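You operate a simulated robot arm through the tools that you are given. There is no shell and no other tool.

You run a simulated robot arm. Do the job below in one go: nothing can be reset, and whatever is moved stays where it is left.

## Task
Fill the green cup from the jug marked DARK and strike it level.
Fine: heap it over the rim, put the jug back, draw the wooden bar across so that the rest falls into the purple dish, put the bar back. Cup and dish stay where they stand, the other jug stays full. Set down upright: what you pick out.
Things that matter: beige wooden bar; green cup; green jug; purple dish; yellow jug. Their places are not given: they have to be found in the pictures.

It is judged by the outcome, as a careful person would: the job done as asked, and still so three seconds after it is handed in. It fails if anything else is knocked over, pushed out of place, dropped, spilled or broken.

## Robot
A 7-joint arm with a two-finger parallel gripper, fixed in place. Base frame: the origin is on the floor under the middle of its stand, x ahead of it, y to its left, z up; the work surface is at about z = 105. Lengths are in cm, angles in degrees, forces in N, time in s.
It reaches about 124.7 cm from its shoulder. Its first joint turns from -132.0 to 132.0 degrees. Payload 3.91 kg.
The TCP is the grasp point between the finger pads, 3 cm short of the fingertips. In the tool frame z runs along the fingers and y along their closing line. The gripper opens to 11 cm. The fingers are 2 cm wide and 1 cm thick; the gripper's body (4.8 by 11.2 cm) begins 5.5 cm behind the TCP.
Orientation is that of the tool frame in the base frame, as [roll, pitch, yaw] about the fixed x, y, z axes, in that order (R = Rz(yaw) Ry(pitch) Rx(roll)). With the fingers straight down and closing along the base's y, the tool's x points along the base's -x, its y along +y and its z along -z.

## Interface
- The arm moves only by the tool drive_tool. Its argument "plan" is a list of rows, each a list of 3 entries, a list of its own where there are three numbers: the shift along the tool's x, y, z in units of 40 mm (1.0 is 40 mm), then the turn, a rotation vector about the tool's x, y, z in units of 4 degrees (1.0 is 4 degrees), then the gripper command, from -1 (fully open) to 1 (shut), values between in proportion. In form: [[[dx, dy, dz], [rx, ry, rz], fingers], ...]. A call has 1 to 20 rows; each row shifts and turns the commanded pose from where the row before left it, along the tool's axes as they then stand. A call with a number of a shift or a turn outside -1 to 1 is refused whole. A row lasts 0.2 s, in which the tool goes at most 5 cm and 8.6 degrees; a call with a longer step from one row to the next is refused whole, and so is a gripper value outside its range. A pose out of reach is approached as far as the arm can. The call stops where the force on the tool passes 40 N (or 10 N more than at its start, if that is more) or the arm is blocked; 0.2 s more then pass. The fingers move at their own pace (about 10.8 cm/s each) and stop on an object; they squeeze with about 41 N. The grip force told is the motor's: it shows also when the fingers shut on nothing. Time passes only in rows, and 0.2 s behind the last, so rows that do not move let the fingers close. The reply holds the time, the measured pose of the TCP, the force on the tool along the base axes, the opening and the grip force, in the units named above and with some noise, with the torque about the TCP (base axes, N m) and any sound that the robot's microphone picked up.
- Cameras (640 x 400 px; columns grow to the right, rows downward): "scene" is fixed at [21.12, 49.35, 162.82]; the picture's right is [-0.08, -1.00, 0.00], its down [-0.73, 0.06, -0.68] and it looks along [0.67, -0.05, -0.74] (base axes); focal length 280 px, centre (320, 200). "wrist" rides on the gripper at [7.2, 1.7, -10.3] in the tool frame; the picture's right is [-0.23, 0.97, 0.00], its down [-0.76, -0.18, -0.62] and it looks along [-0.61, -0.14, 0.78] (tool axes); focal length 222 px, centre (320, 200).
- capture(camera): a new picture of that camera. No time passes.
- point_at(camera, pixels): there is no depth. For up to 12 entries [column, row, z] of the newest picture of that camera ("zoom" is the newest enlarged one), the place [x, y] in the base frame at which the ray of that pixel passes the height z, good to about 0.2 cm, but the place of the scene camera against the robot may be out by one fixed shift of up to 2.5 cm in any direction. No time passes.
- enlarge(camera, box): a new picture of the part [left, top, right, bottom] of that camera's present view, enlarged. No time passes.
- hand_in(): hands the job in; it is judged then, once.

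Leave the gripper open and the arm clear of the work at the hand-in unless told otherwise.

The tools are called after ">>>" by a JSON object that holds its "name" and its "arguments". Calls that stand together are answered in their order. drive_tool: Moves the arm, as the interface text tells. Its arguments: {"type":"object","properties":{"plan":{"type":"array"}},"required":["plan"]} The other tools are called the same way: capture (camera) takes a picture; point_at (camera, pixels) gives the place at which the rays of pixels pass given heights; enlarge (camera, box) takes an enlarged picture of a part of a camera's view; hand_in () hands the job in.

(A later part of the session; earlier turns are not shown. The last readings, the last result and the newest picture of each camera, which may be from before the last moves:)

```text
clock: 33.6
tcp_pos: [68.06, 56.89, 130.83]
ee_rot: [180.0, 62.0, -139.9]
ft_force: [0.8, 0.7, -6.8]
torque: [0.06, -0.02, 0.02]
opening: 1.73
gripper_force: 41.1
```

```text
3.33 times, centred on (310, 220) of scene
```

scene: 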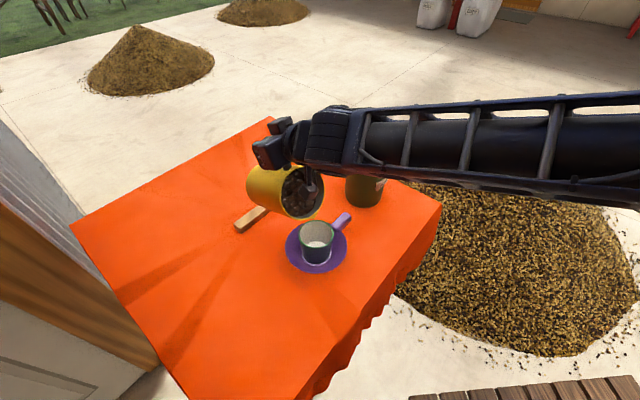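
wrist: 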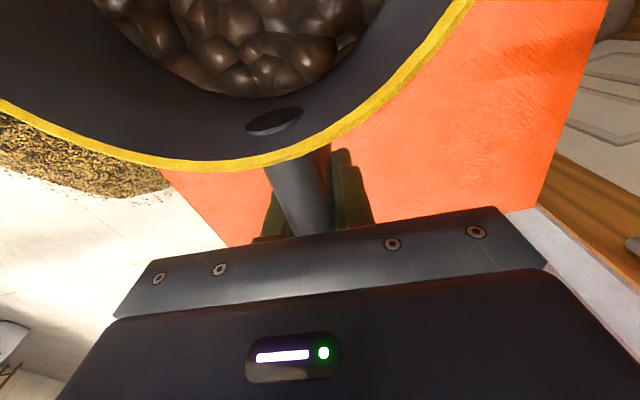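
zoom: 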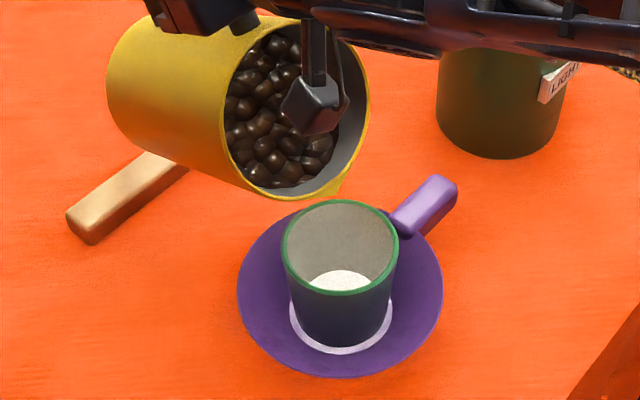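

At 62° the beans are close to the lip but not over it. I continue in 1° steps to 66° and look again.

>>> {"name": "drive_tool", "arguments": {"plan": [[[-0.0205, 0, -0.0735], [0, -0.25, 0], 1], [[-0.0205, 0, -0.0735], [0, -0.25, 0], 1], [[-0.0205, 0, -0.0735], [0, -0.25, 0], 1], [[-0.0205, 0, -0.0735], [0, -0.25, 0], 1], [[0, 0, 0], [0, 0, 0], 1]]}}

>>> {"name": "capture", "arguments": {"camera": "scene"}}

>>> {"name": "enlarge", "arguments": {"camera": "scene", "box": [245, 160, 375, 280]}}

```text
clock: 34.8
tcp_pos: [67.33, 56.38, 131.53]
ee_rot: [-179.9, 66.0, -140.0]
ft_force: [-0.7, -0.8, -6.9]
torque: [0.06, -0.05, 0.03]
opening: 1.78
gripper_force: 40.8
```

```text
taken
```

scene: 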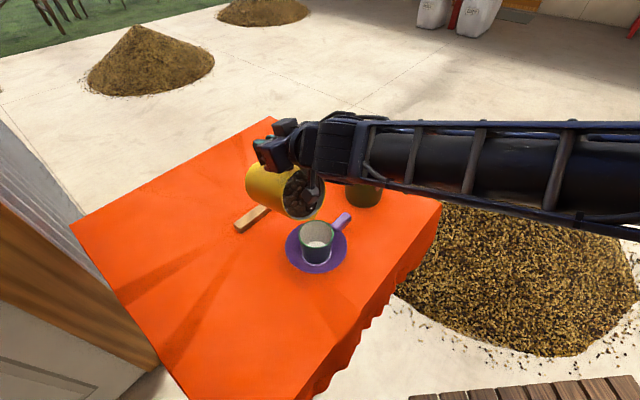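

```text
3.33 times, centred on (310, 220) of scene
```

zoom: 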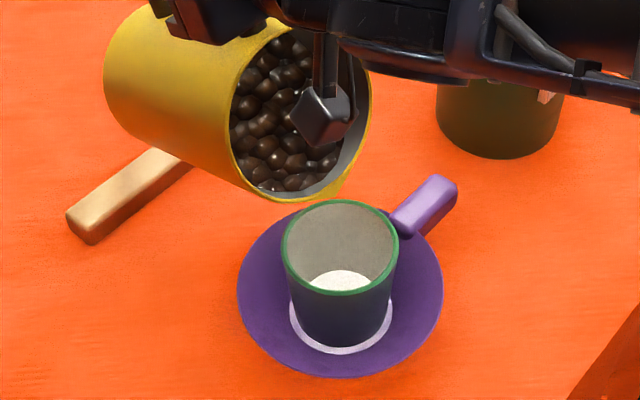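

At 66° there is still no flow. I go on to 69° and hold for a moment.

>>> {"name": "drive_tool", "arguments": {"plan": [[[-0.0205, 0, -0.0735], [0, -0.25, 0], 1], [[-0.0205, 0, -0.0735], [0, -0.25, 0], 1], [[-0.0205, 0, -0.0735], [0, -0.25, 0], 1], [[0, 0, 0], [0, 0, 0], 1], [[0, 0, 0], [0, 0, 0], 1]]}}

>>> {"name": "enlarge", "arguments": {"camera": "scene", "box": [245, 160, 375, 280]}}

```text
clock: 36.0
tcp_pos: [66.91, 55.79, 132.15]
ee_rot: [-180.0, 69.1, -140.0]
ft_force: [-0.6, 0.1, -6.3]
torque: [0.02, -0.02, 0.0]
opening: 1.74
gripper_force: 41.2
```

```text
3.33 times, centred on (310, 220) of scene
```

zoom: 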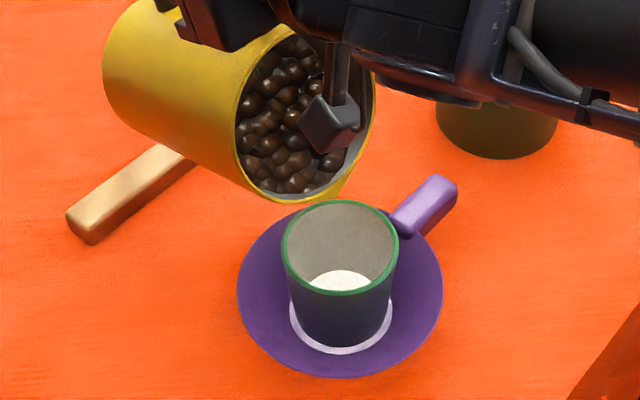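

Still nothing at 69°. I continue to 72° and hold.

>>> {"name": "drive_tool", "arguments": {"plan": [[[-0.0205, 0, -0.0735], [0, -0.25, 0], 1], [[-0.0205, 0, -0.0735], [0, -0.25, 0], 1], [[-0.0205, 0, -0.0735], [0, -0.25, 0], 1], [[0, 0, 0], [0, 0, 0], 1], [[0, 0, 0], [0, 0, 0], 1]]}}

>>> {"name": "enlarge", "arguments": {"camera": "scene", "box": [245, 160, 375, 280]}}

```text
clock: 37.2
tcp_pos: [66.36, 55.24, 132.57]
ee_rot: [-180.0, 72.0, -139.9]
ft_force: [-0.5, -0.4, -6.1]
torque: [0.0, -0.03, -0.01]
opening: 1.78
gripper_force: 41.0
```

```text
3.33 times, centred on (310, 220) of scene
```

zoom: 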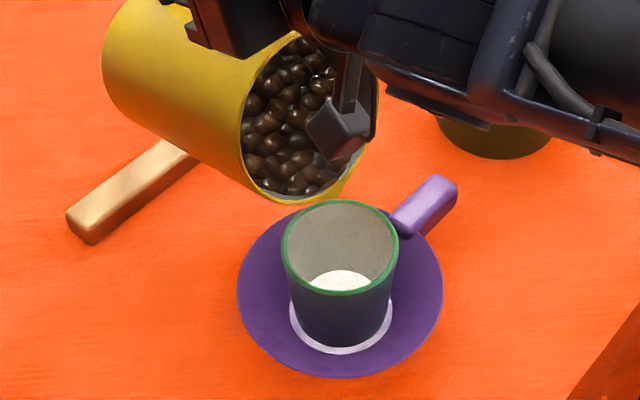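

The beans are now nearly at the lip at 72°. I go 2° more and hold longer to see if flow begins.

>>> {"name": "drive_tool", "arguments": {"plan": [[[-0.0205, 0, -0.0735], [0, -0.25, 0], 1], [[-0.0205, 0, -0.0735], [0, -0.25, 0], 1], [[0, 0, 0], [0, 0, 0], 1], [[0, 0, 0], [0, 0, 0], 1]]}}

>>> {"name": "enlarge", "arguments": {"camera": "scene", "box": [245, 160, 375, 280]}}

```text
clock: 38.2
tcp_pos: [65.84, 54.96, 133.04]
ee_rot: [180.0, 74.1, -140.0]
ft_force: [0.8, -0.5, -5.7]
torque: [-0.04, 0.05, -0.02]
opening: 1.8
gripper_force: 40.5
```

```text
3.33 times, centred on (310, 220) of scene
```

zoom: 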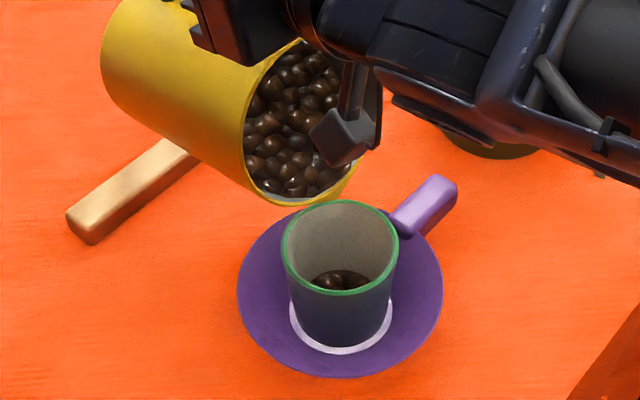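

Pouring has begun and beans lie in the bottom of the cup, with nothing outside. I hold still for a moment to see whether the flow continues by itself.

>>> {"name": "drive_tool", "arguments": {"plan": [[[0, 0, 0], [0, 0, 0], 1], [[0, 0, 0], [0, 0, 0], 1]]}}

>>> {"name": "enlarge", "arguments": {"camera": "scene", "box": [245, 160, 375, 280]}}

```text
clock: 38.8
tcp_pos: [65.8, 54.98, 133.0]
ee_rot: [180.0, 73.9, -139.9]
ft_force: [0.2, 0.2, -7.1]
torque: [-0.01, 0.01, 0.0]
opening: 1.78
gripper_force: 41.0
```

```text
3.33 times, centred on (310, 220) of scene
```

zoom: 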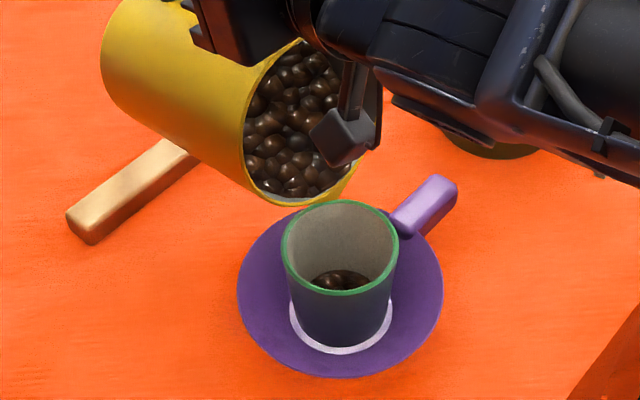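

The flow stopped by itself, so the amount follows the tilt angle. I continue 2° with the lip held in place.

>>> {"name": "drive_tool", "arguments": {"plan": [[[-0.0205, 0, -0.0735], [0, -0.25, 0], 1], [[-0.0205, 0, -0.0735], [0, -0.25, 0], 1], [[0, 0, 0], [0, 0, 0], 1], [[0, 0, 0], [0, 0, 0], 1]]}}

>>> {"name": "enlarge", "arguments": {"camera": "scene", "box": [245, 160, 375, 280]}}

```text
clock: 39.8
tcp_pos: [65.47, 54.54, 133.32]
ee_rot: [-180.0, 76.0, -139.9]
ft_force: [0.0, 0.5, -5.7]
torque: [-0.01, 0.06, 0.01]
opening: 1.78
gripper_force: 41.4
```

```text
3.33 times, centred on (310, 220) of scene
```

zoom: 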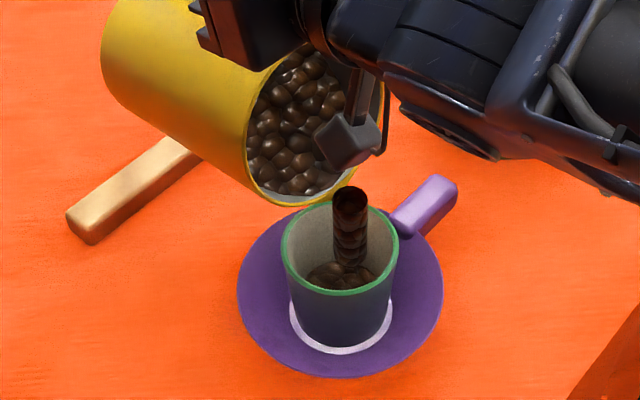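

A stream now falls from the spout straight into the middle of the cup. I hold and watch it settle.

>>> {"name": "drive_tool", "arguments": {"plan": [[[0, 0, 0], [0, 0, 0], 1], [[0, 0, 0], [0, 0, 0], 1], [[0, 0, 0], [0, 0, 0], 1]]}}

>>> {"name": "enlarge", "arguments": {"camera": "scene", "box": [245, 160, 375, 280]}}

```text
clock: 40.6
tcp_pos: [65.44, 54.54, 133.37]
ee_rot: [180.0, 76.0, -139.9]
ft_force: [-0.3, -0.2, -5.4]
torque: [-0.06, 0.06, -0.03]
opening: 1.76
gripper_force: 41.1
```

```text
3.33 times, centred on (310, 220) of scene
```

zoom: 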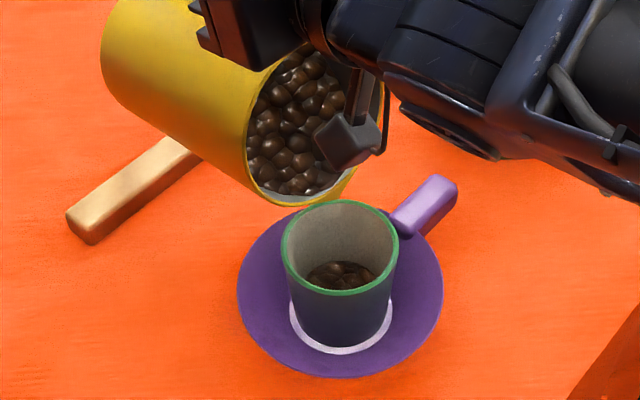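

The flow stopped again with the cup about a quarter full. I tilt 3° more with a hold after it.

>>> {"name": "drive_tool", "arguments": {"plan": [[[-0.0205, 0, -0.0735], [0, -0.25, 0], 1], [[-0.0205, 0, -0.0735], [0, -0.25, 0], 1], [[-0.0205, 0, -0.0735], [0, -0.25, 0], 1], [[0, 0, 0], [0, 0, 0], 1], [[0, 0, 0], [0, 0, 0], 1], [[0, 0, 0], [0, 0, 0], 1], [[0, 0, 0], [0, 0, 0], 1]]}}

>>> {"name": "enlarge", "arguments": {"camera": "scene", "box": [245, 160, 375, 280]}}

```text
clock: 42.2
tcp_pos: [64.88, 54.05, 133.64]
ee_rot: [-179.9, 79.0, -139.8]
ft_force: [0.3, 0.3, -5.9]
torque: [-0.03, 0.04, -0.02]
opening: 1.78
gripper_force: 41.1
```

```text
3.33 times, centred on (310, 220) of scene
```

zoom: 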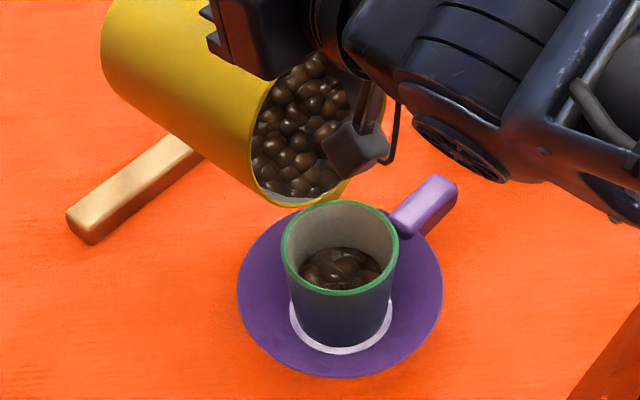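

The cup is about 40% full and nothing is outside. I tilt 3° more.

>>> {"name": "drive_tool", "arguments": {"plan": [[[-0.0205, 0, -0.0735], [0, -0.25, 0], 1], [[-0.0205, 0, -0.0735], [0, -0.25, 0], 1], [[-0.0205, 0, -0.0735], [0, -0.25, 0], 1], [[0, 0, 0], [0, 0, 0], 1], [[0, 0, 0], [0, 0, 0], 1], [[0, 0, 0], [0, 0, 0], 1], [[0, 0, 0], [0, 0, 0], 1]]}}

>>> {"name": "enlarge", "arguments": {"camera": "scene", "box": [245, 160, 375, 280]}}

```text
clock: 43.8
tcp_pos: [64.3, 53.47, 134.05]
ee_rot: [180.0, 82.0, -139.9]
ft_force: [-0.3, 0.0, -5.9]
torque: [-0.05, 0.05, 0.02]
opening: 1.76
gripper_force: 41.8
```

```text
3.33 times, centred on (310, 220) of scene
```

zoom: 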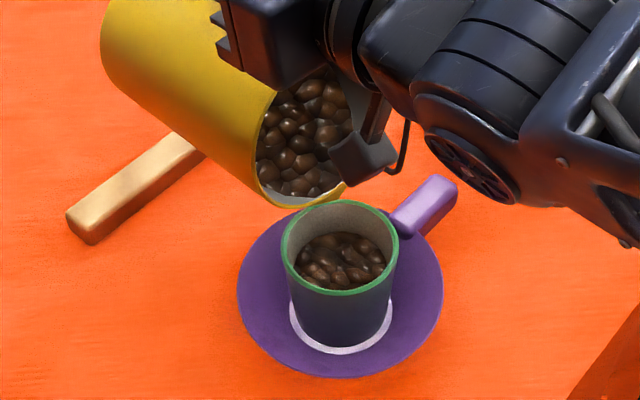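

The cup is about 60% full. I tilt 3° more.

>>> {"name": "drive_tool", "arguments": {"plan": [[[-0.0205, 0, -0.0735], [0, -0.25, 0], 1], [[-0.0205, 0, -0.0735], [0, -0.25, 0], 1], [[-0.0205, 0, -0.0735], [0, -0.25, 0], 1], [[0, 0, 0], [0, 0, 0], 1], [[0, 0, 0], [0, 0, 0], 1], [[0, 0, 0], [0, 0, 0], 1], [[0, 0, 0], [0, 0, 0], 1]]}}

>>> {"name": "enlarge", "arguments": {"camera": "scene", "box": [245, 160, 375, 280]}}

```text
clock: 45.4
tcp_pos: [63.65, 53.06, 134.31]
ee_rot: [-180.0, 85.0, -139.8]
ft_force: [0.1, 0.2, -6.5]
torque: [-0.05, 0.1, 0.03]
opening: 1.76
gripper_force: 41.7
```

```text
3.33 times, centred on (310, 220) of scene
```

zoom: 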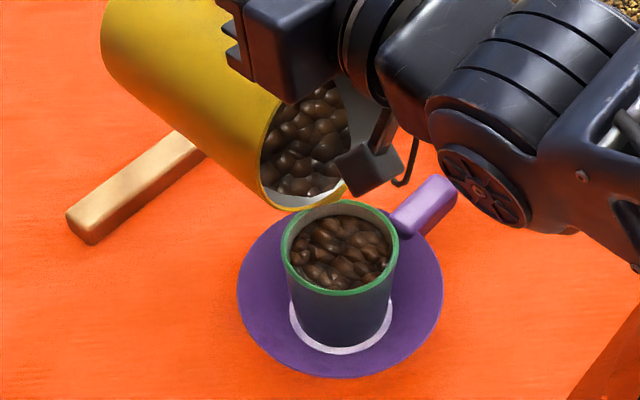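

The cup is about 85% full. I tilt 2° and look.

>>> {"name": "drive_tool", "arguments": {"plan": [[[-0.0205, 0, -0.0735], [0, -0.25, 0], 1], [[-0.0205, 0, -0.0735], [0, -0.25, 0], 1], [[0, 0, 0], [0, 0, 0], 1], [[0, 0, 0], [0, 0, 0], 1], [[0, 0, 0], [0, 0, 0], 1], [[0, 0, 0], [0, 0, 0], 1]]}}

>>> {"name": "enlarge", "arguments": {"camera": "scene", "box": [265, 180, 365, 280]}}

```text
clock: 46.8
tcp_pos: [63.18, 52.56, 134.71]
ee_rot: [179.9, 87.0, -139.8]
ft_force: [-0.5, -0.4, -5.6]
torque: [-0.09, 0.1, 0.0]
opening: 1.77
gripper_force: 41.2
```

```text
4.00 times, centred on (315, 230) of scene
```

zoom: 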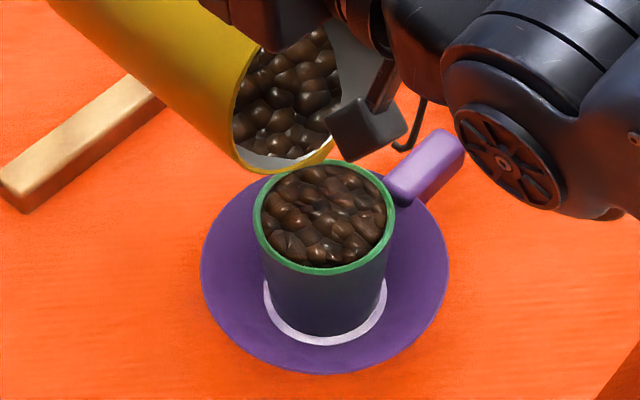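

The cup is nearly full. It must be heaped over the rim, so I tilt 2° more.

>>> {"name": "drive_tool", "arguments": {"plan": [[[-0.0205, 0, -0.0735], [0, -0.25, 0], 1], [[-0.0205, 0, -0.0735], [0, -0.25, 0], 1], [[0, 0, 0], [0, 0, 0], 1], [[0, 0, 0], [0, 0, 0], 1], [[0, 0, 0], [0, 0, 0], 1], [[0, 0, 0], [0, 0, 0], 1]]}}

>>> {"name": "enlarge", "arguments": {"camera": "scene", "box": [265, 180, 365, 280]}}

```text
clock: 48.2
tcp_pos: [62.85, 52.22, 134.94]
ee_rot: [-179.9, 89.1, -139.8]
ft_force: [-0.2, -0.3, -5.2]
torque: [-0.1, 0.11, -0.01]
opening: 1.75
gripper_force: 41.2
```

```text
4.00 times, centred on (315, 230) of scene
```

zoom: 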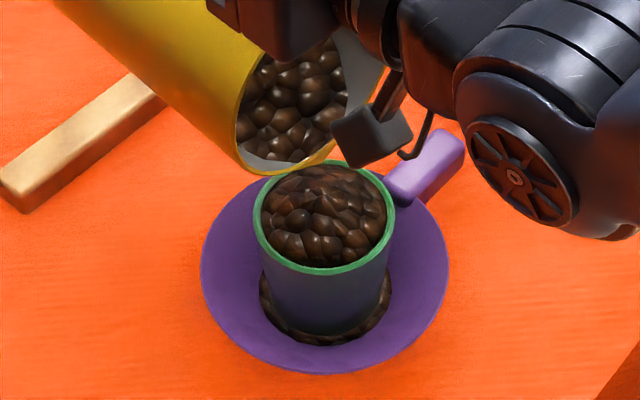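

The cup is heaped above the rim with a little overflow lying in the dish around the cup's foot. I stop pouring, lift the lip slightly and tilt back to about 57°.

>>> {"name": "drive_tool", "arguments": {"plan": [[[-0.12, 0, 0], [0, 0.3, 0], 1], [[-0.05, 0, 0.23], [0, 0.8, 0], 1], [[0.0948, 0, 0.29], [0, 1, 0], 1], [[0.0948, 0, 0.29], [0, 1, 0], 1], [[0.0948, 0, 0.29], [0, 1, 0], 1], [[0.0948, 0, 0.29], [0, 1, 0], 1], [[0.0948, 0, 0.29], [0, 1, 0], 1], [[0.0948, 0, 0.29], [0, 1, 0], 1], [[0.0948, 0, 0.29], [0, 1, 0], 1], [[0, 0, 0], [0, 0, 0], 1]]}}

>>> {"name": "capture", "arguments": {"camera": "scene"}}

>>> {"name": "enlarge", "arguments": {"camera": "scene", "box": [245, 160, 375, 280]}}

```text
clock: 50.4
tcp_pos: [68.83, 57.39, 130.56]
ee_rot: [179.9, 56.6, -139.8]
ft_force: [0.2, -0.6, -4.6]
torque: [0.05, -0.07, 0.03]
opening: 1.75
gripper_force: 41.0
```

```text
taken
```

scene: 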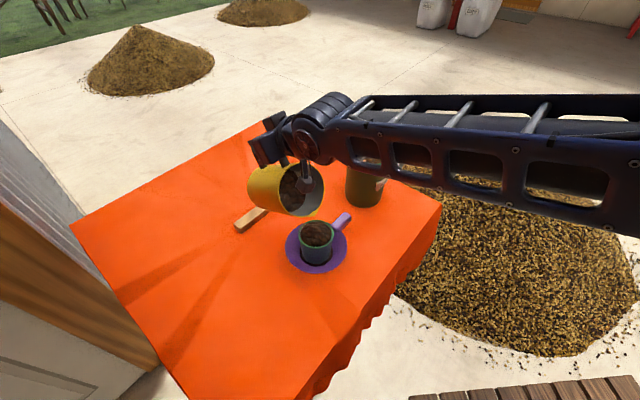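

```text
3.33 times, centred on (310, 220) of scene
```

zoom: 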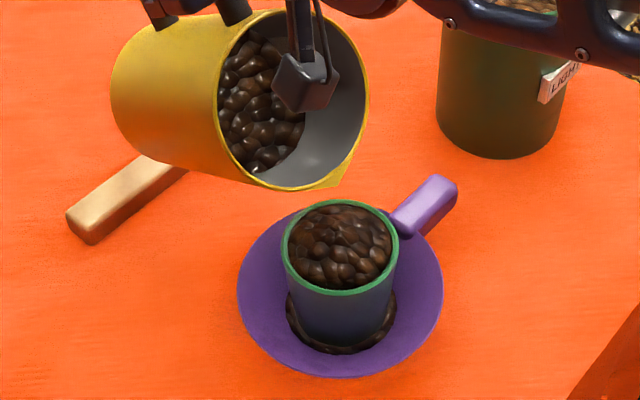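

The flow has stopped cleanly. I look closely at the cup to confirm it is heaped all round.

>>> {"name": "enlarge", "arguments": {"camera": "scene", "box": [286, 205, 346, 265]}}

```text
6.67 times, centred on (316, 235) of scene
```

zoom: 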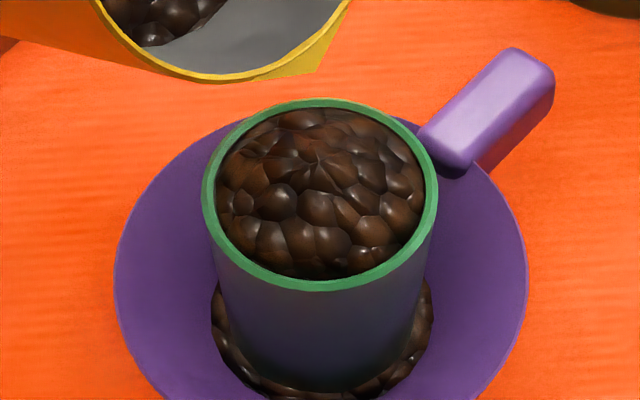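

The heap is a cone over the whole rim and the overflow stayed in the dish. Now I raise the tilted jug straight up 14 cm.

>>> {"name": "drive_tool", "arguments": {"plan": [[[-0.25, 0, -0.165], [0, 0, 0], 1], [[-0.487, 0, -0.321], [0, 0, 0], 1], [[-0.487, 0, -0.321], [0, 0, 0], 1], [[-0.487, 0, -0.321], [0, 0, 0], 1], [[-0.487, 0, -0.321], [0, 0, 0], 1], [[-0.487, 0, -0.321], [0, 0, 0], 1], [[-0.487, 0, -0.321], [0, 0, 0], 1], [[0, 0, 0], [0, 0, 0], 1]]}}

>>> {"name": "drive_tool", "arguments": {"plan": [[[0.047, 0, 0.145], [0, 0.5, 0], 1], [[0.0948, 0, 0.29], [0, 1, 0], 1], [[0.0948, 0, 0.29], [0, 1, 0], 1], [[0.0948, 0, 0.29], [0, 1, 0], 1], [[0.0948, 0, 0.29], [0, 1, 0], 1], [[0.0948, 0, 0.29], [0, 1, 0], 1], [[0.0948, 0, 0.29], [0, 1, 0], 1], [[0.0948, 0, 0.29], [0, 1, 0], 1], [[0.0948, 0, 0.29], [0, 1, 0], 1], [[0.0948, 0, 0.29], [0, 1, 0], 1], [[0.0948, 0, 0.29], [0, 1, 0], 1], [[0.0948, 0, 0.29], [0, 1, 0], 1], [[0.0948, 0, 0.29], [0, 1, 0], 1], [[0.0948, 0, 0.29], [0, 1, 0], 1], [[0.06, 0, 0.19], [0, 0.65, 0], 1], [[0, 0, 0], [0, 0, 0], 1]]}}

>>> {"name": "capture", "arguments": {"camera": "scene"}}

>>> {"name": "capture", "arguments": {"camera": "wrist"}}

```text
clock: 52.2
tcp_pos: [68.83, 57.48, 145.65]
ee_rot: [-180.0, 56.5, -139.9]
ft_force: [0.5, -0.3, -5.4]
torque: [0.09, -0.12, 0.01]
opening: 1.8
gripper_force: 40.8
```

```text
clock: 55.6
tcp_pos: [71.39, 59.62, 129.61]
ee_rot: [179.9, 0.0, -140.0]
ft_force: [-0.4, -0.7, -4.6]
torque: [0.27, -0.35, -0.03]
opening: 1.77
gripper_force: 41.7
```

```text
taken
```

scene: 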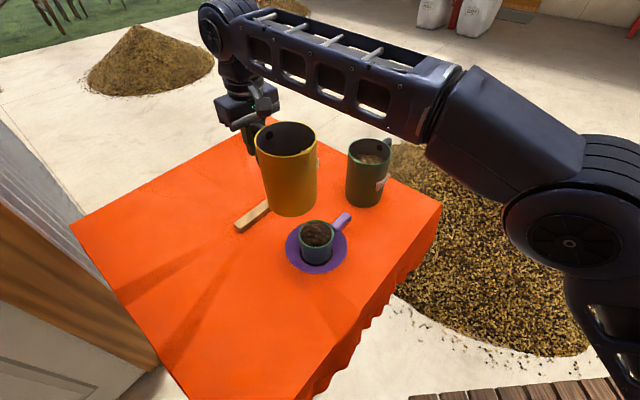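

```text
taken
```

wrist: 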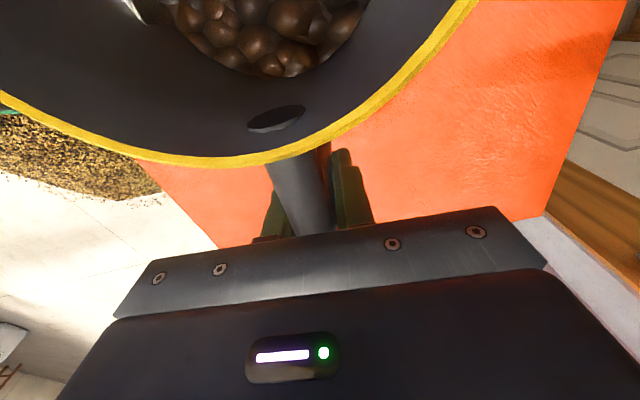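

The jug is upright again and lighter, about 4.6–5 N. Now I carry it back: raise a little, move level to above its old place, then turn the handle back to its former direction.

>>> {"name": "drive_tool", "arguments": {"plan": [[[0, 0, -0.3], [0, 0, 0], 1], [[0, 0, -0.3], [0, 0, 0], 1], [[0.249, 0.212, 0], [0, 0, 0], 1], [[0.498, 0.424, 0], [0, 0, 0], 1], [[0.498, 0.424, 0], [0, 0, 0], 1], [[0.498, 0.424, 0], [0, 0, 0], 1], [[0.498, 0.424, 0], [0, 0, 0], 1], [[0.498, 0.424, 0], [0, 0, 0], 1], [[0.498, 0.424, 0], [0, 0, 0], 1], [[0.498, 0.424, 0], [0, 0, 0], 1], [[0.249, 0.212, 0], [0, 0, 0], 1], [[0, 0, 0], [0, 0, 0], 1]]}}

>>> {"name": "drive_tool", "arguments": {"plan": [[[0, 0, 0], [0, 0, 0.5], 1], [[0, 0, 0], [0, 0, 1], 1], [[0, 0, 0], [0, 0, 1], 1], [[0, 0, 0], [0, 0, 1], 1], [[0, 0, 0], [0, 0, 1], 1], [[0, 0, 0], [0, 0, 1], 1], [[0, 0, 0], [0, 0, 1], 1], [[0, 0, 0], [0, 0, 1], 1], [[0, 0, 0], [0, 0, 1], 1], [[0, 0, 0], [0, 0, 1], 1], [[0, 0, 0], [0, 0, 1], 1], [[0, 0, 0], [0, 0, 1], 1], [[0, 0, 0], [0, 0, 1], 1], [[0, 0, 0], [0, 0, 1], 1], [[0, 0, 0], [0, 0, 1], 1], [[0, 0, 0], [0, 0, 1], 1], [[0, 0, 0], [0, 0, 1], 1], [[0, 0, 0], [0, 0, 1], 1], [[0, 0, 0], [0, 0, 1], 1], [[0, 0, 0], [0, 0, 1], 1]]}}

>>> {"name": "drive_tool", "arguments": {"plan": [[[0, 0, 0], [0, 0, 1], 1], [[0, 0, 0], [0, 0, 0.68], 1], [[0, 0, 0], [0, 0, 0.5], 1], [[0, 0, 0], [0, 0, 0], 1]]}}

>>> {"name": "capture", "arguments": {"camera": "scene"}}

>>> {"name": "capture", "arguments": {"camera": "wrist"}}

```text
clock: 58.2
tcp_pos: [50.46, 59.83, 132.03]
ee_rot: [180.0, -0.1, -140.0]
ft_force: [0.8, 0.1, -5.7]
torque: [0.29, -0.33, 0.0]
opening: 1.81
gripper_force: 40.9
```

```text
clock: 62.4
tcp_pos: [50.52, 59.84, 131.87]
ee_rot: [-180.0, 0.0, 142.0]
ft_force: [-1.2, 0.0, -5.0]
torque: [-0.3, -0.37, -0.01]
opening: 1.74
gripper_force: 41.2
```

```text
clock: 63.4
tcp_pos: [50.58, 59.81, 131.98]
ee_rot: [-179.9, 0.1, 133.3]
ft_force: [0.0, 0.1, -6.0]
torque: [-0.31, -0.26, -0.04]
opening: 1.76
gripper_force: 40.8
```

```text
taken
```

scene: 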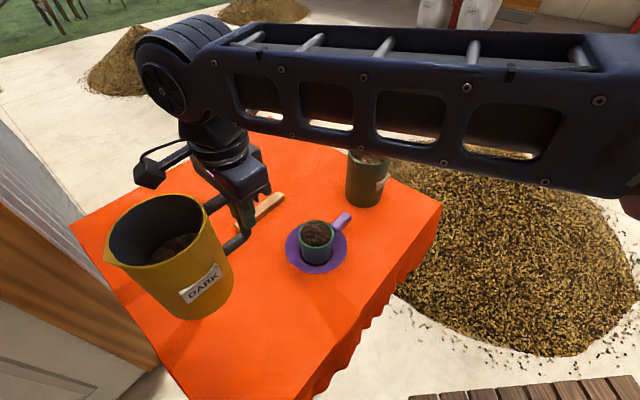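

```text
taken
```

wrist: 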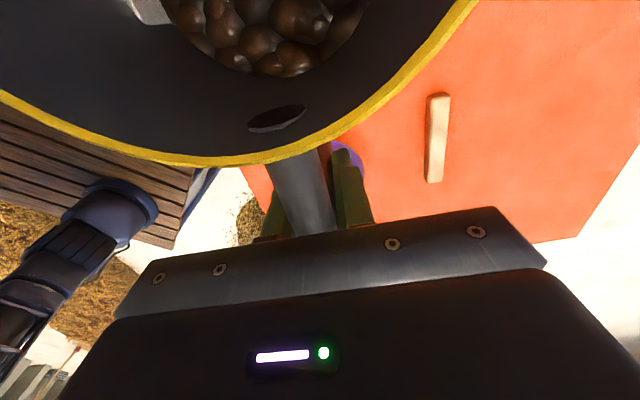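

Before lowering I check how upright the jug hangs. I enlarge it and compare the rim circle with the base arc.

>>> {"name": "enlarge", "arguments": {"camera": "scene", "box": [80, 180, 260, 330]}}

>>> {"name": "enlarge", "arguments": {"camera": "wrist", "box": [160, 60, 480, 260]}}

```text
2.67 times, centred on (170, 255) of scene
```

zoom: 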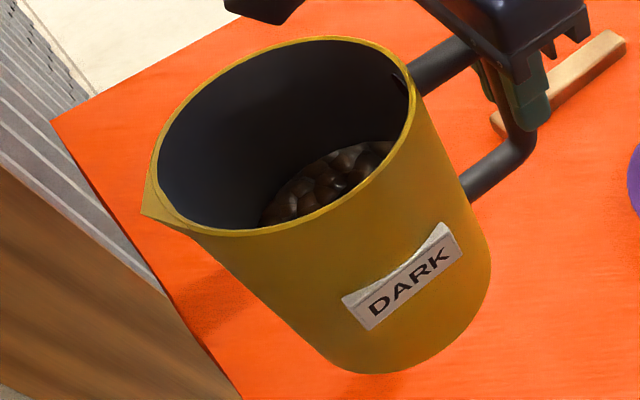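

```text
2.00 times, centred on (320, 160) of wrist
```

zoom: 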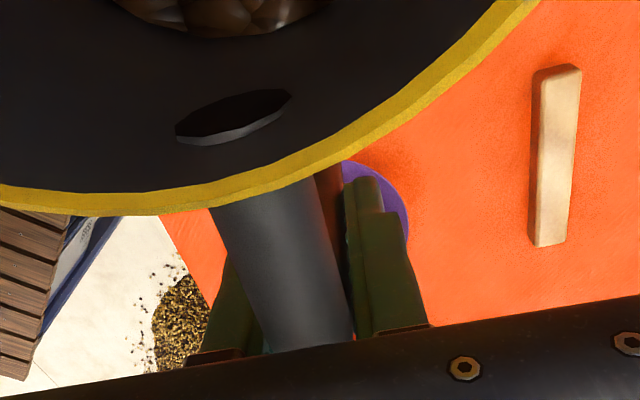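

I query the rim points at z=136.8 and the base arc at z=121.8.

>>> {"name": "point_at", "arguments": {"camera": "scene", "pixels": [[166.3, 194, 136.8], [204.5, 215.7, 136.8], [162.5, 265.9, 136.8], [109.3, 236.3, 136.8], [188.7, 320.2, 121.8], [233.7, 283.1, 121.8], [220.6, 309.3, 121.8], [170, 311.9, 121.8]]}}

```text
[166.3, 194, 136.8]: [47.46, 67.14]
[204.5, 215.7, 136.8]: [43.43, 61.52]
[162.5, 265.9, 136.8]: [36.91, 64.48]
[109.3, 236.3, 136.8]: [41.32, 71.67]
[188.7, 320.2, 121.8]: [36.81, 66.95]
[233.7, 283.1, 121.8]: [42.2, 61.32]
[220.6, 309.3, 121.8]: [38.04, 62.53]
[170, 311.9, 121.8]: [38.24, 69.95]
```

Rim and base centres agree within error, so the jug hangs upright. I lower it over its old spot to about 1 cm above the table.

>>> {"name": "drive_tool", "arguments": {"plan": [[[0, 0, 0.4], [0, 0, 0], 1], [[0, 0, 0.7], [0, 0, 0], 1], [[0, 0, 0.7], [0, 0, 0], 1], [[0, 0, 0.7], [0, 0, 0], 1], [[0, 0, 0.7], [0, 0, 0], 1], [[0, 0, 0.5], [0, 0, 0], 1], [[0, 0, 0.25], [0, 0, 0], 1], [[0, 0, 0], [0, 0, 0], 1]]}}

>>> {"name": "capture", "arguments": {"camera": "scene"}}

```text
clock: 65.2
tcp_pos: [50.61, 59.58, 116.09]
ee_rot: [180.0, 0.1, 133.3]
ft_force: [0.5, 0.0, -4.7]
torque: [-0.31, -0.27, -0.02]
opening: 1.78
gripper_force: 41.3
```

```text
taken
```

scene: 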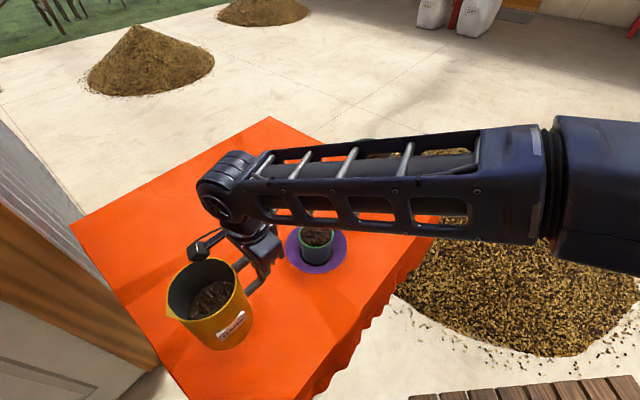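

The jug is about 1 cm above the table. I lower in 2 mm steps and watch for the table contact.

>>> {"name": "drive_tool", "arguments": {"plan": [[[0, 0, 0.06], [0, 0, 0], 1], [[0, 0, 0.06], [0, 0, 0], 1], [[0, 0, 0.05], [0, 0, 0], 1], [[0, 0, 0], [0, 0, 0], 1]]}}

```text
clock: 66.2
tcp_pos: [50.53, 59.7, 115.45]
ee_rot: [180.0, -0.1, 133.3]
ft_force: [-0.2, -0.2, -4.8]
torque: [-0.32, -0.3, 0.02]
opening: 1.77
gripper_force: 40.2
```

>>> {"name": "drive_tool", "arguments": {"plan": [[[0, 0, 0.03], [0, 0, 0], 1], [[0, 0, 0.03], [0, 0, 0], 1], [[0, 0, 0], [0, 0, 0], 1]]}}

```text
clock: 67.0
tcp_pos: [50.63, 59.71, 115.24]
ee_rot: [180.0, 0.0, 133.3]
ft_force: [0.8, -0.2, -3.1]
torque: [-0.08, -0.04, 0.04]
opening: 1.77
gripper_force: 41.1
```

The force dropped to −3.1 N and the torque nearly vanished, so the base is touching. I go one more millimetre down.

>>> {"name": "drive_tool", "arguments": {"plan": [[[0, 0, 0.025], [0, 0, 0], 1], [[0, 0, 0], [0, 0, 0], 1]]}}

```text
clock: 67.6
tcp_pos: [50.48, 59.75, 115.2]
ee_rot: [179.9, 0.0, 133.3]
ft_force: [1.1, -3.3, 7.6]
torque: [0.74, 0.86, 0.09]
opening: 1.76
gripper_force: 40.3
```

The jug stands on the table, now pressed lightly at 7.6 N. I ease up a hair, then open the fingers.

>>> {"name": "drive_tool", "arguments": {"plan": [[[0, 0, -0.018], [0, 0, 0], 1], [[0, 0, 0], [0, 0, 0], 0.5], [[0, 0, 0], [0, 0, 0], 0], [[0, 0, 0], [0, 0, 0], 0], [[0, 0, 0], [0, 0, 0], 0]]}}

>>> {"name": "capture", "arguments": {"camera": "wrist"}}

>>> {"name": "capture", "arguments": {"camera": "scene"}}

```text
clock: 68.8
tcp_pos: [50.51, 59.78, 115.2]
ee_rot: [-179.9, 0.0, 133.4]
ft_force: [-0.3, -0.1, -0.4]
torque: [-0.01, -0.01, 0.0]
opening: 5.51
gripper_force: 0.0
```

```text
taken
```

wrist: 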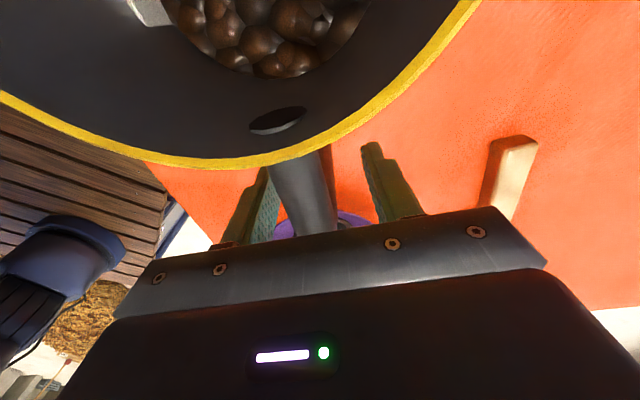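

```text
taken
```

scene: 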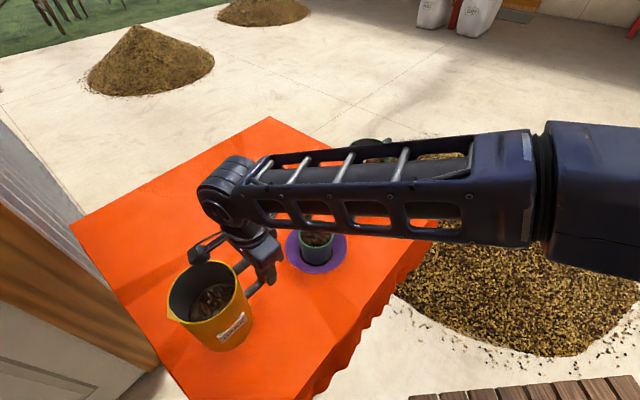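

The gripper has released the jug and it stands at its old place. I lift straight up to clear it.

>>> {"name": "drive_tool", "arguments": {"plan": [[[0, 0, -0.3], [0, 0, 0], 0], [[0, 0, -0.6], [0, 0, 0], 0], [[0, 0, -0.9], [0, 0, 0], 0], [[0, 0, -0.9], [0, 0, 0], 0], [[0, 0, -0.9], [0, 0, 0], -0.3], [[0, 0, -0.9], [0, 0, 0], -0.5], [[0, 0, -0.9], [0, 0, 0], -0.5], [[0, 0, -0.6], [0, 0, 0], -0.5], [[0, 0, 0], [0, 0, 0], -0.5]]}}

>>> {"name": "capture", "arguments": {"camera": "scene"}}

>>> {"name": "capture", "arguments": {"camera": "wrist"}}

```text
clock: 70.8
tcp_pos: [50.7, 59.7, 139.28]
ee_rot: [180.0, 0.1, 133.4]
ft_force: [0.5, -0.5, 0.4]
torque: [-0.01, 0.01, -0.03]
opening: 8.26
gripper_force: 0.2
```

```text
taken
```

scene: 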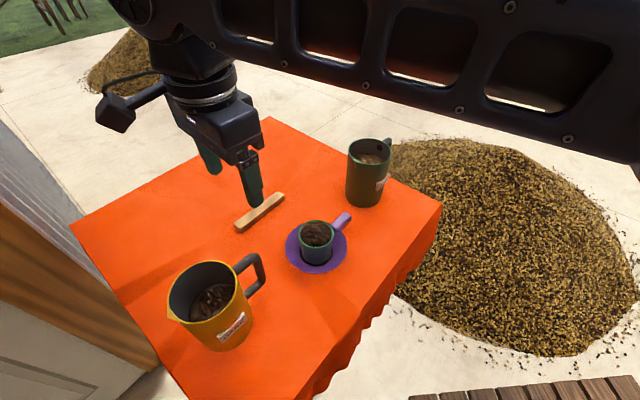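

```text
taken
```

wrist: 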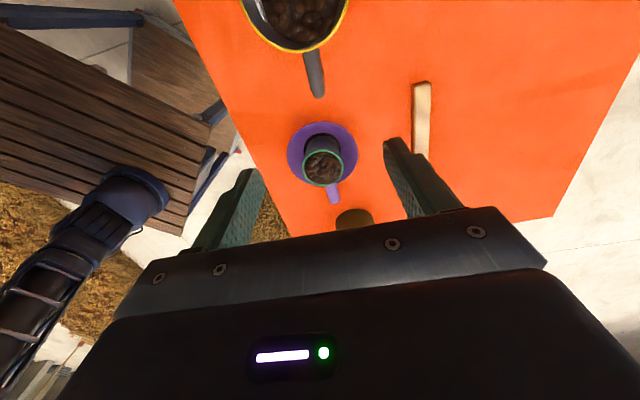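

The jug is back and upright. Next is the bar, which I enlarge in both cameras to measure its position, direction and thickness.

>>> {"name": "enlarge", "arguments": {"camera": "wrist", "box": [370, 60, 470, 180]}}

>>> {"name": "enlarge", "arguments": {"camera": "scene", "box": [220, 180, 350, 280]}}

```text
3.33 times, centred on (420, 120) of wrist
```

zoom: 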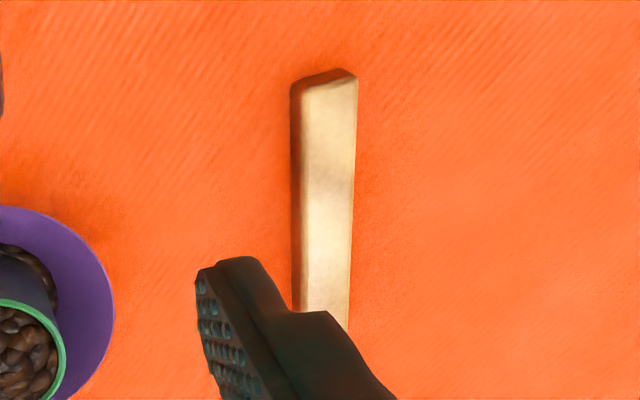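

```text
4.00 times, centred on (285, 230) of scene
```

zoom: 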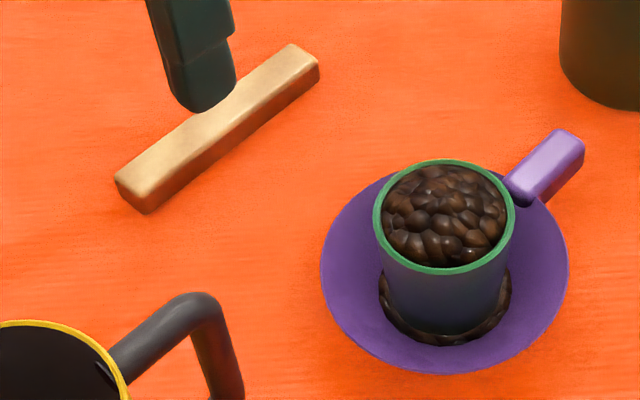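

I query the top-face edges at trial heights and the bottom edge at z=105. From these I get the bar's height, position and direction.

>>> {"name": "point_at", "arguments": {"camera": "wrist", "pixels": [[414.9, 86.4, 106], [414.9, 86.4, 107], [411.6, 87.5, 105], [431.1, 84, 106], [431.1, 84, 107], [414.6, 150, 106], [414.6, 150, 107], [411.6, 150, 105], [429, 156, 106], [429, 156, 107]]}}

>>> {"name": "point_at", "arguments": {"camera": "scene", "pixels": [[234, 225, 106.5], [241.5, 232.5, 106.5], [277.5, 191.3, 106.5], [284.5, 197, 106.5], [240.5, 233.5, 105], [284.5, 202, 105]]}}

```text
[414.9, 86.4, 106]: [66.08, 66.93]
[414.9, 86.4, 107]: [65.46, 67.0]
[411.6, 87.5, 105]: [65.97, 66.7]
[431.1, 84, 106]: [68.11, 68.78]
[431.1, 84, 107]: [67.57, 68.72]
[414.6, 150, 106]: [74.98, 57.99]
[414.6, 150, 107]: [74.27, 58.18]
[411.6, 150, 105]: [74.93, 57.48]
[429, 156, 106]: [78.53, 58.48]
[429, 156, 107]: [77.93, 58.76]
```

```text
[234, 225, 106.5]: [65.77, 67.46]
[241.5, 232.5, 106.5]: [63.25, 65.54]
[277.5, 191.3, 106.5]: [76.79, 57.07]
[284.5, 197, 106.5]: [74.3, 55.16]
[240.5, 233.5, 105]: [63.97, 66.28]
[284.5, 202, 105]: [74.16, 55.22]
```

I re-pick the bar's corners more carefully in the scene zoom (left end (115,178), (143,196), bottom (148,213); right end (293,43), (318,62), bottom (318,80)) and query them again.

>>> {"name": "point_at", "arguments": {"camera": "scene", "pixels": [[233.75, 224.5, 106.5], [240.75, 229, 106.5], [242, 233.3, 105], [278.25, 190.75, 106.5], [284.5, 195.5, 106.5], [284.5, 200, 105], [240.75, 229, 107], [284.5, 195.5, 107]]}}

```text
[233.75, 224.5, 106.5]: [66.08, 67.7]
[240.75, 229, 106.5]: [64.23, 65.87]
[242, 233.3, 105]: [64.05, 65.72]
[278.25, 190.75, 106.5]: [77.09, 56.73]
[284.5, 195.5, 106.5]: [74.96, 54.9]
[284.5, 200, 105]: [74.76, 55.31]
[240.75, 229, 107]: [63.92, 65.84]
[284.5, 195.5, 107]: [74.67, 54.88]
```

The bar is about 15.3 cm long, 2.6 wide and 1.6 thick. Its centre is near (72.1,62.4) and it runs at azimuth −45.5°, so the tool's closing line is already nearly across it. I will grip it 4 cm from its centre toward the far-right end, so the fingers stay off the cup while striking. First I move above that point at about (74.9,59.5) and descend part way for a precise look.

>>> {"name": "drive_tool", "arguments": {"plan": [[[-0.524, 0.546, 0], [0, 0, 0], -0.5], [[-0.524, 0.546, 0], [0, 0, 0], -0.5], [[-0.524, 0.546, 0], [0, 0, 0], -0.5], [[-0.524, 0.546, 0], [0, 0, 0], -0.5], [[-0.524, 0.546, 0], [0, 0, 0], -0.5], [[-0.524, 0.546, 0], [0, 0, 0], -0.5], [[-0.524, 0.546, 0], [0, 0, 0], -0.5], [[-0.524, 0.546, 0], [0, 0, -0.3], -0.5], [[0, 0, 0.8], [0, 0, 0], -0.5], [[0, 0, 0.8], [0, 0, 0], -0.5], [[0, 0, 0.8], [0, 0, 0], -0.5], [[0, 0, 0.8], [0, 0, 0], -0.5], [[0, 0, 0], [0, 0, 0], -0.5]]}}

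>>> {"name": "capture", "arguments": {"camera": "wrist"}}

>>> {"name": "capture", "arguments": {"camera": "scene"}}

```text
clock: 73.6
tcp_pos: [73.56, 57.94, 126.33]
ee_rot: [179.9, 0.0, 134.6]
ft_force: [0.1, 0.2, -0.4]
torque: [-0.03, -0.01, -0.01]
opening: 8.25
gripper_force: 0.1
out of reach, approached as far as the arm can: row 8
```

```text
taken
```

wrist: 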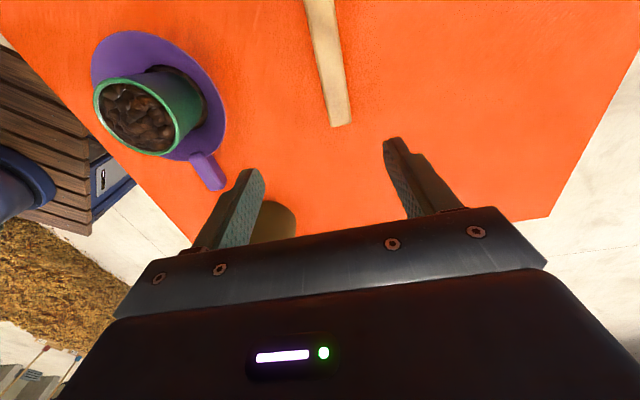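

```text
taken
```

scene: 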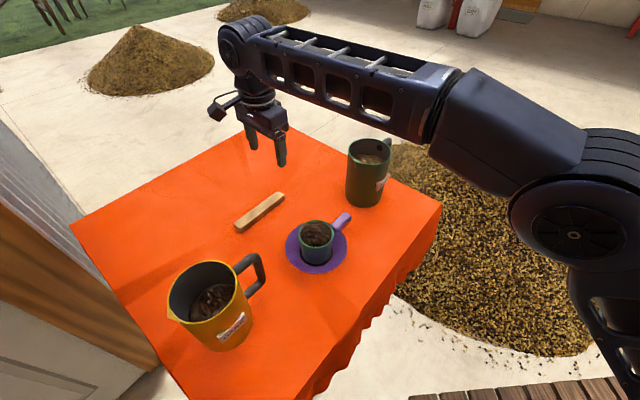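

The arm reported its reach limit on the last step at that height, so the tool sits at (73.56,57.94,126.3). I measure the bar from here: its near end is at about (340,125).

>>> {"name": "enlarge", "arguments": {"camera": "wrist", "box": [270, 0, 410, 140]}}

>>> {"name": "point_at", "arguments": {"camera": "wrist", "pixels": [[330, 128, 106.6], [352, 121, 106.6], [307, 0, 106.6], [338, 0, 106.6], [318, 60, 106.6], [344, 55, 106.6]]}}

```text
2.86 times, centred on (340, 70) of wrist
```

zoom: 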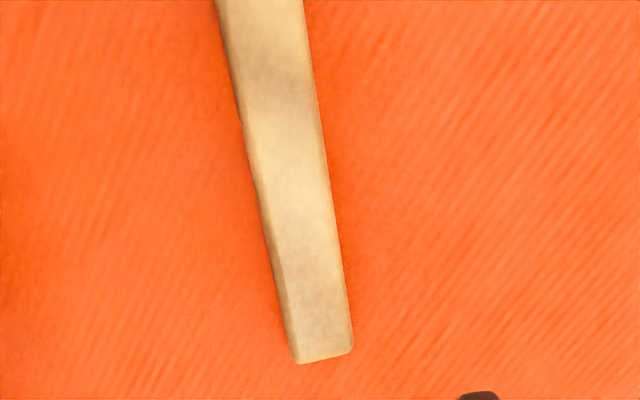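

```text
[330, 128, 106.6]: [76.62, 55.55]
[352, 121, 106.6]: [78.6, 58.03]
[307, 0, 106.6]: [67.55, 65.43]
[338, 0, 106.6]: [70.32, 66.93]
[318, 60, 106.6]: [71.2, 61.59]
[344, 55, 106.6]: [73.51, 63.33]
```

The bar's far-right end is at (77.6,56.8), so the grip point is (75.1,59.45), which needs a 2.2 cm shift along tool y. Reach should be better lower down. I descend to z≈116, shift, and look again.

>>> {"name": "drive_tool", "arguments": {"plan": [[[0, 0, 0.86], [0, 0, 0], -0.5], [[0, 0, 0.86], [0, 0, 0], -0.5], [[0, 0, 0.86], [0, 0, 0.2], -0.5], [[0, 0.27, 0], [0, 0, 0], -0.5], [[0, 0.27, 0], [0, 0, 0], -0.5], [[0, 0, 0], [0, 0, 0], -0.5]]}}

>>> {"name": "capture", "arguments": {"camera": "wrist"}}

```text
clock: 75.0
tcp_pos: [75.25, 59.65, 116.02]
ee_rot: [180.0, 0.0, 133.7]
ft_force: [0.2, 0.1, -0.7]
torque: [-0.01, 0.0, -0.03]
opening: 8.23
gripper_force: 0.1
```

```text
taken
```

wrist: 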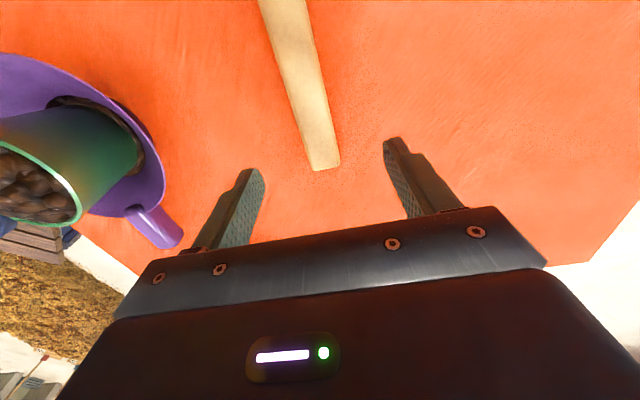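

The position is reached. I check the bar's alignment from here.

>>> {"name": "enlarge", "arguments": {"camera": "wrist", "box": [230, 0, 430, 200]}}

```text
2.00 times, centred on (330, 100) of wrist
```

zoom: 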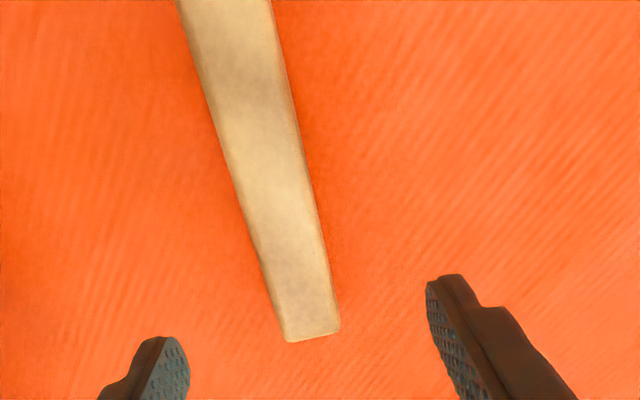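

>>> {"name": "point_at", "arguments": {"camera": "wrist", "pixels": [[312.5, 169, 106.6], [340, 163.5, 106.6], [276, 50, 106.6], [318, 50, 106.6], [289, 97.5, 106.6], [329, 97.5, 106.6]]}}

```text
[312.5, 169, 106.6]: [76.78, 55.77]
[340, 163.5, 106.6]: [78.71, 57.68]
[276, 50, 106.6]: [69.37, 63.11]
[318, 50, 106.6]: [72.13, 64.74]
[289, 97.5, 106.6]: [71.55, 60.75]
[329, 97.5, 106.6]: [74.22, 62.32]
```

The bar is centred to within 2 mm and aligned. I descend to z≈108.5 (fingertips about 0.5 cm above the table) and then close.

>>> {"name": "drive_tool", "arguments": {"plan": [[[0, -0.03, 0.8], [0, 0, -0.1], -0.5], [[0, 0, 0.7], [0, 0, 0], -0.5], [[0, 0, 0.3], [0, 0, 0], -0.5], [[0, 0, 0.07], [0, 0, 0], -0.5], [[0, 0, 0], [0, 0, 0], -0.5]]}}

```text
clock: 76.2
tcp_pos: [75.05, 59.4, 108.47]
ee_rot: [-179.9, 0.0, 134.1]
ft_force: [0.0, -0.9, -0.3]
torque: [0.02, 0.0, 0.0]
opening: 8.24
gripper_force: 0.2
```

The tool is at z=108.47 with no contact. I close on the bar.

>>> {"name": "drive_tool", "arguments": {"plan": [[[0, 0, 0], [0, 0, 0], 0.2], [[0, 0, 0], [0, 0, 0], 0.4], [[0, 0, 0], [0, 0, 0], 1], [[0, 0, 0], [0, 0, 0], 1], [[0, 0, 0], [0, 0, 0], 1]]}}

>>> {"name": "capture", "arguments": {"camera": "wrist"}}

>>> {"name": "capture", "arguments": {"camera": "scene"}}

```text
clock: 77.4
tcp_pos: [75.01, 59.59, 108.37]
ee_rot: [180.0, 0.0, 134.1]
ft_force: [-0.2, 0.5, 0.3]
torque: [0.04, 0.0, 0.01]
opening: 2.94
gripper_force: 40.5
```

```text
taken
```

wrist: 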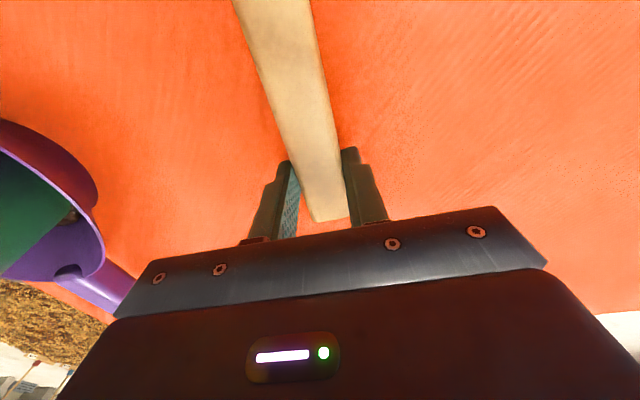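

```text
taken
```

scene: 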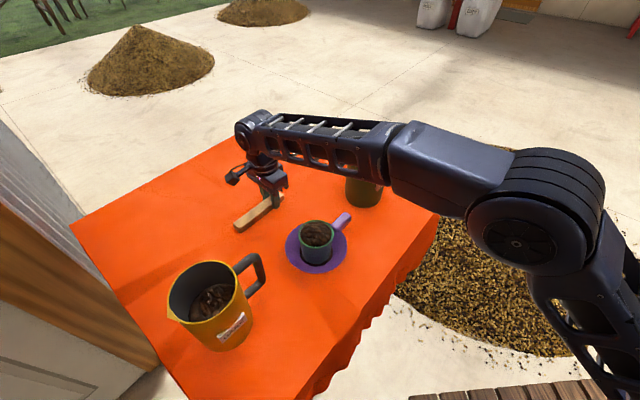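

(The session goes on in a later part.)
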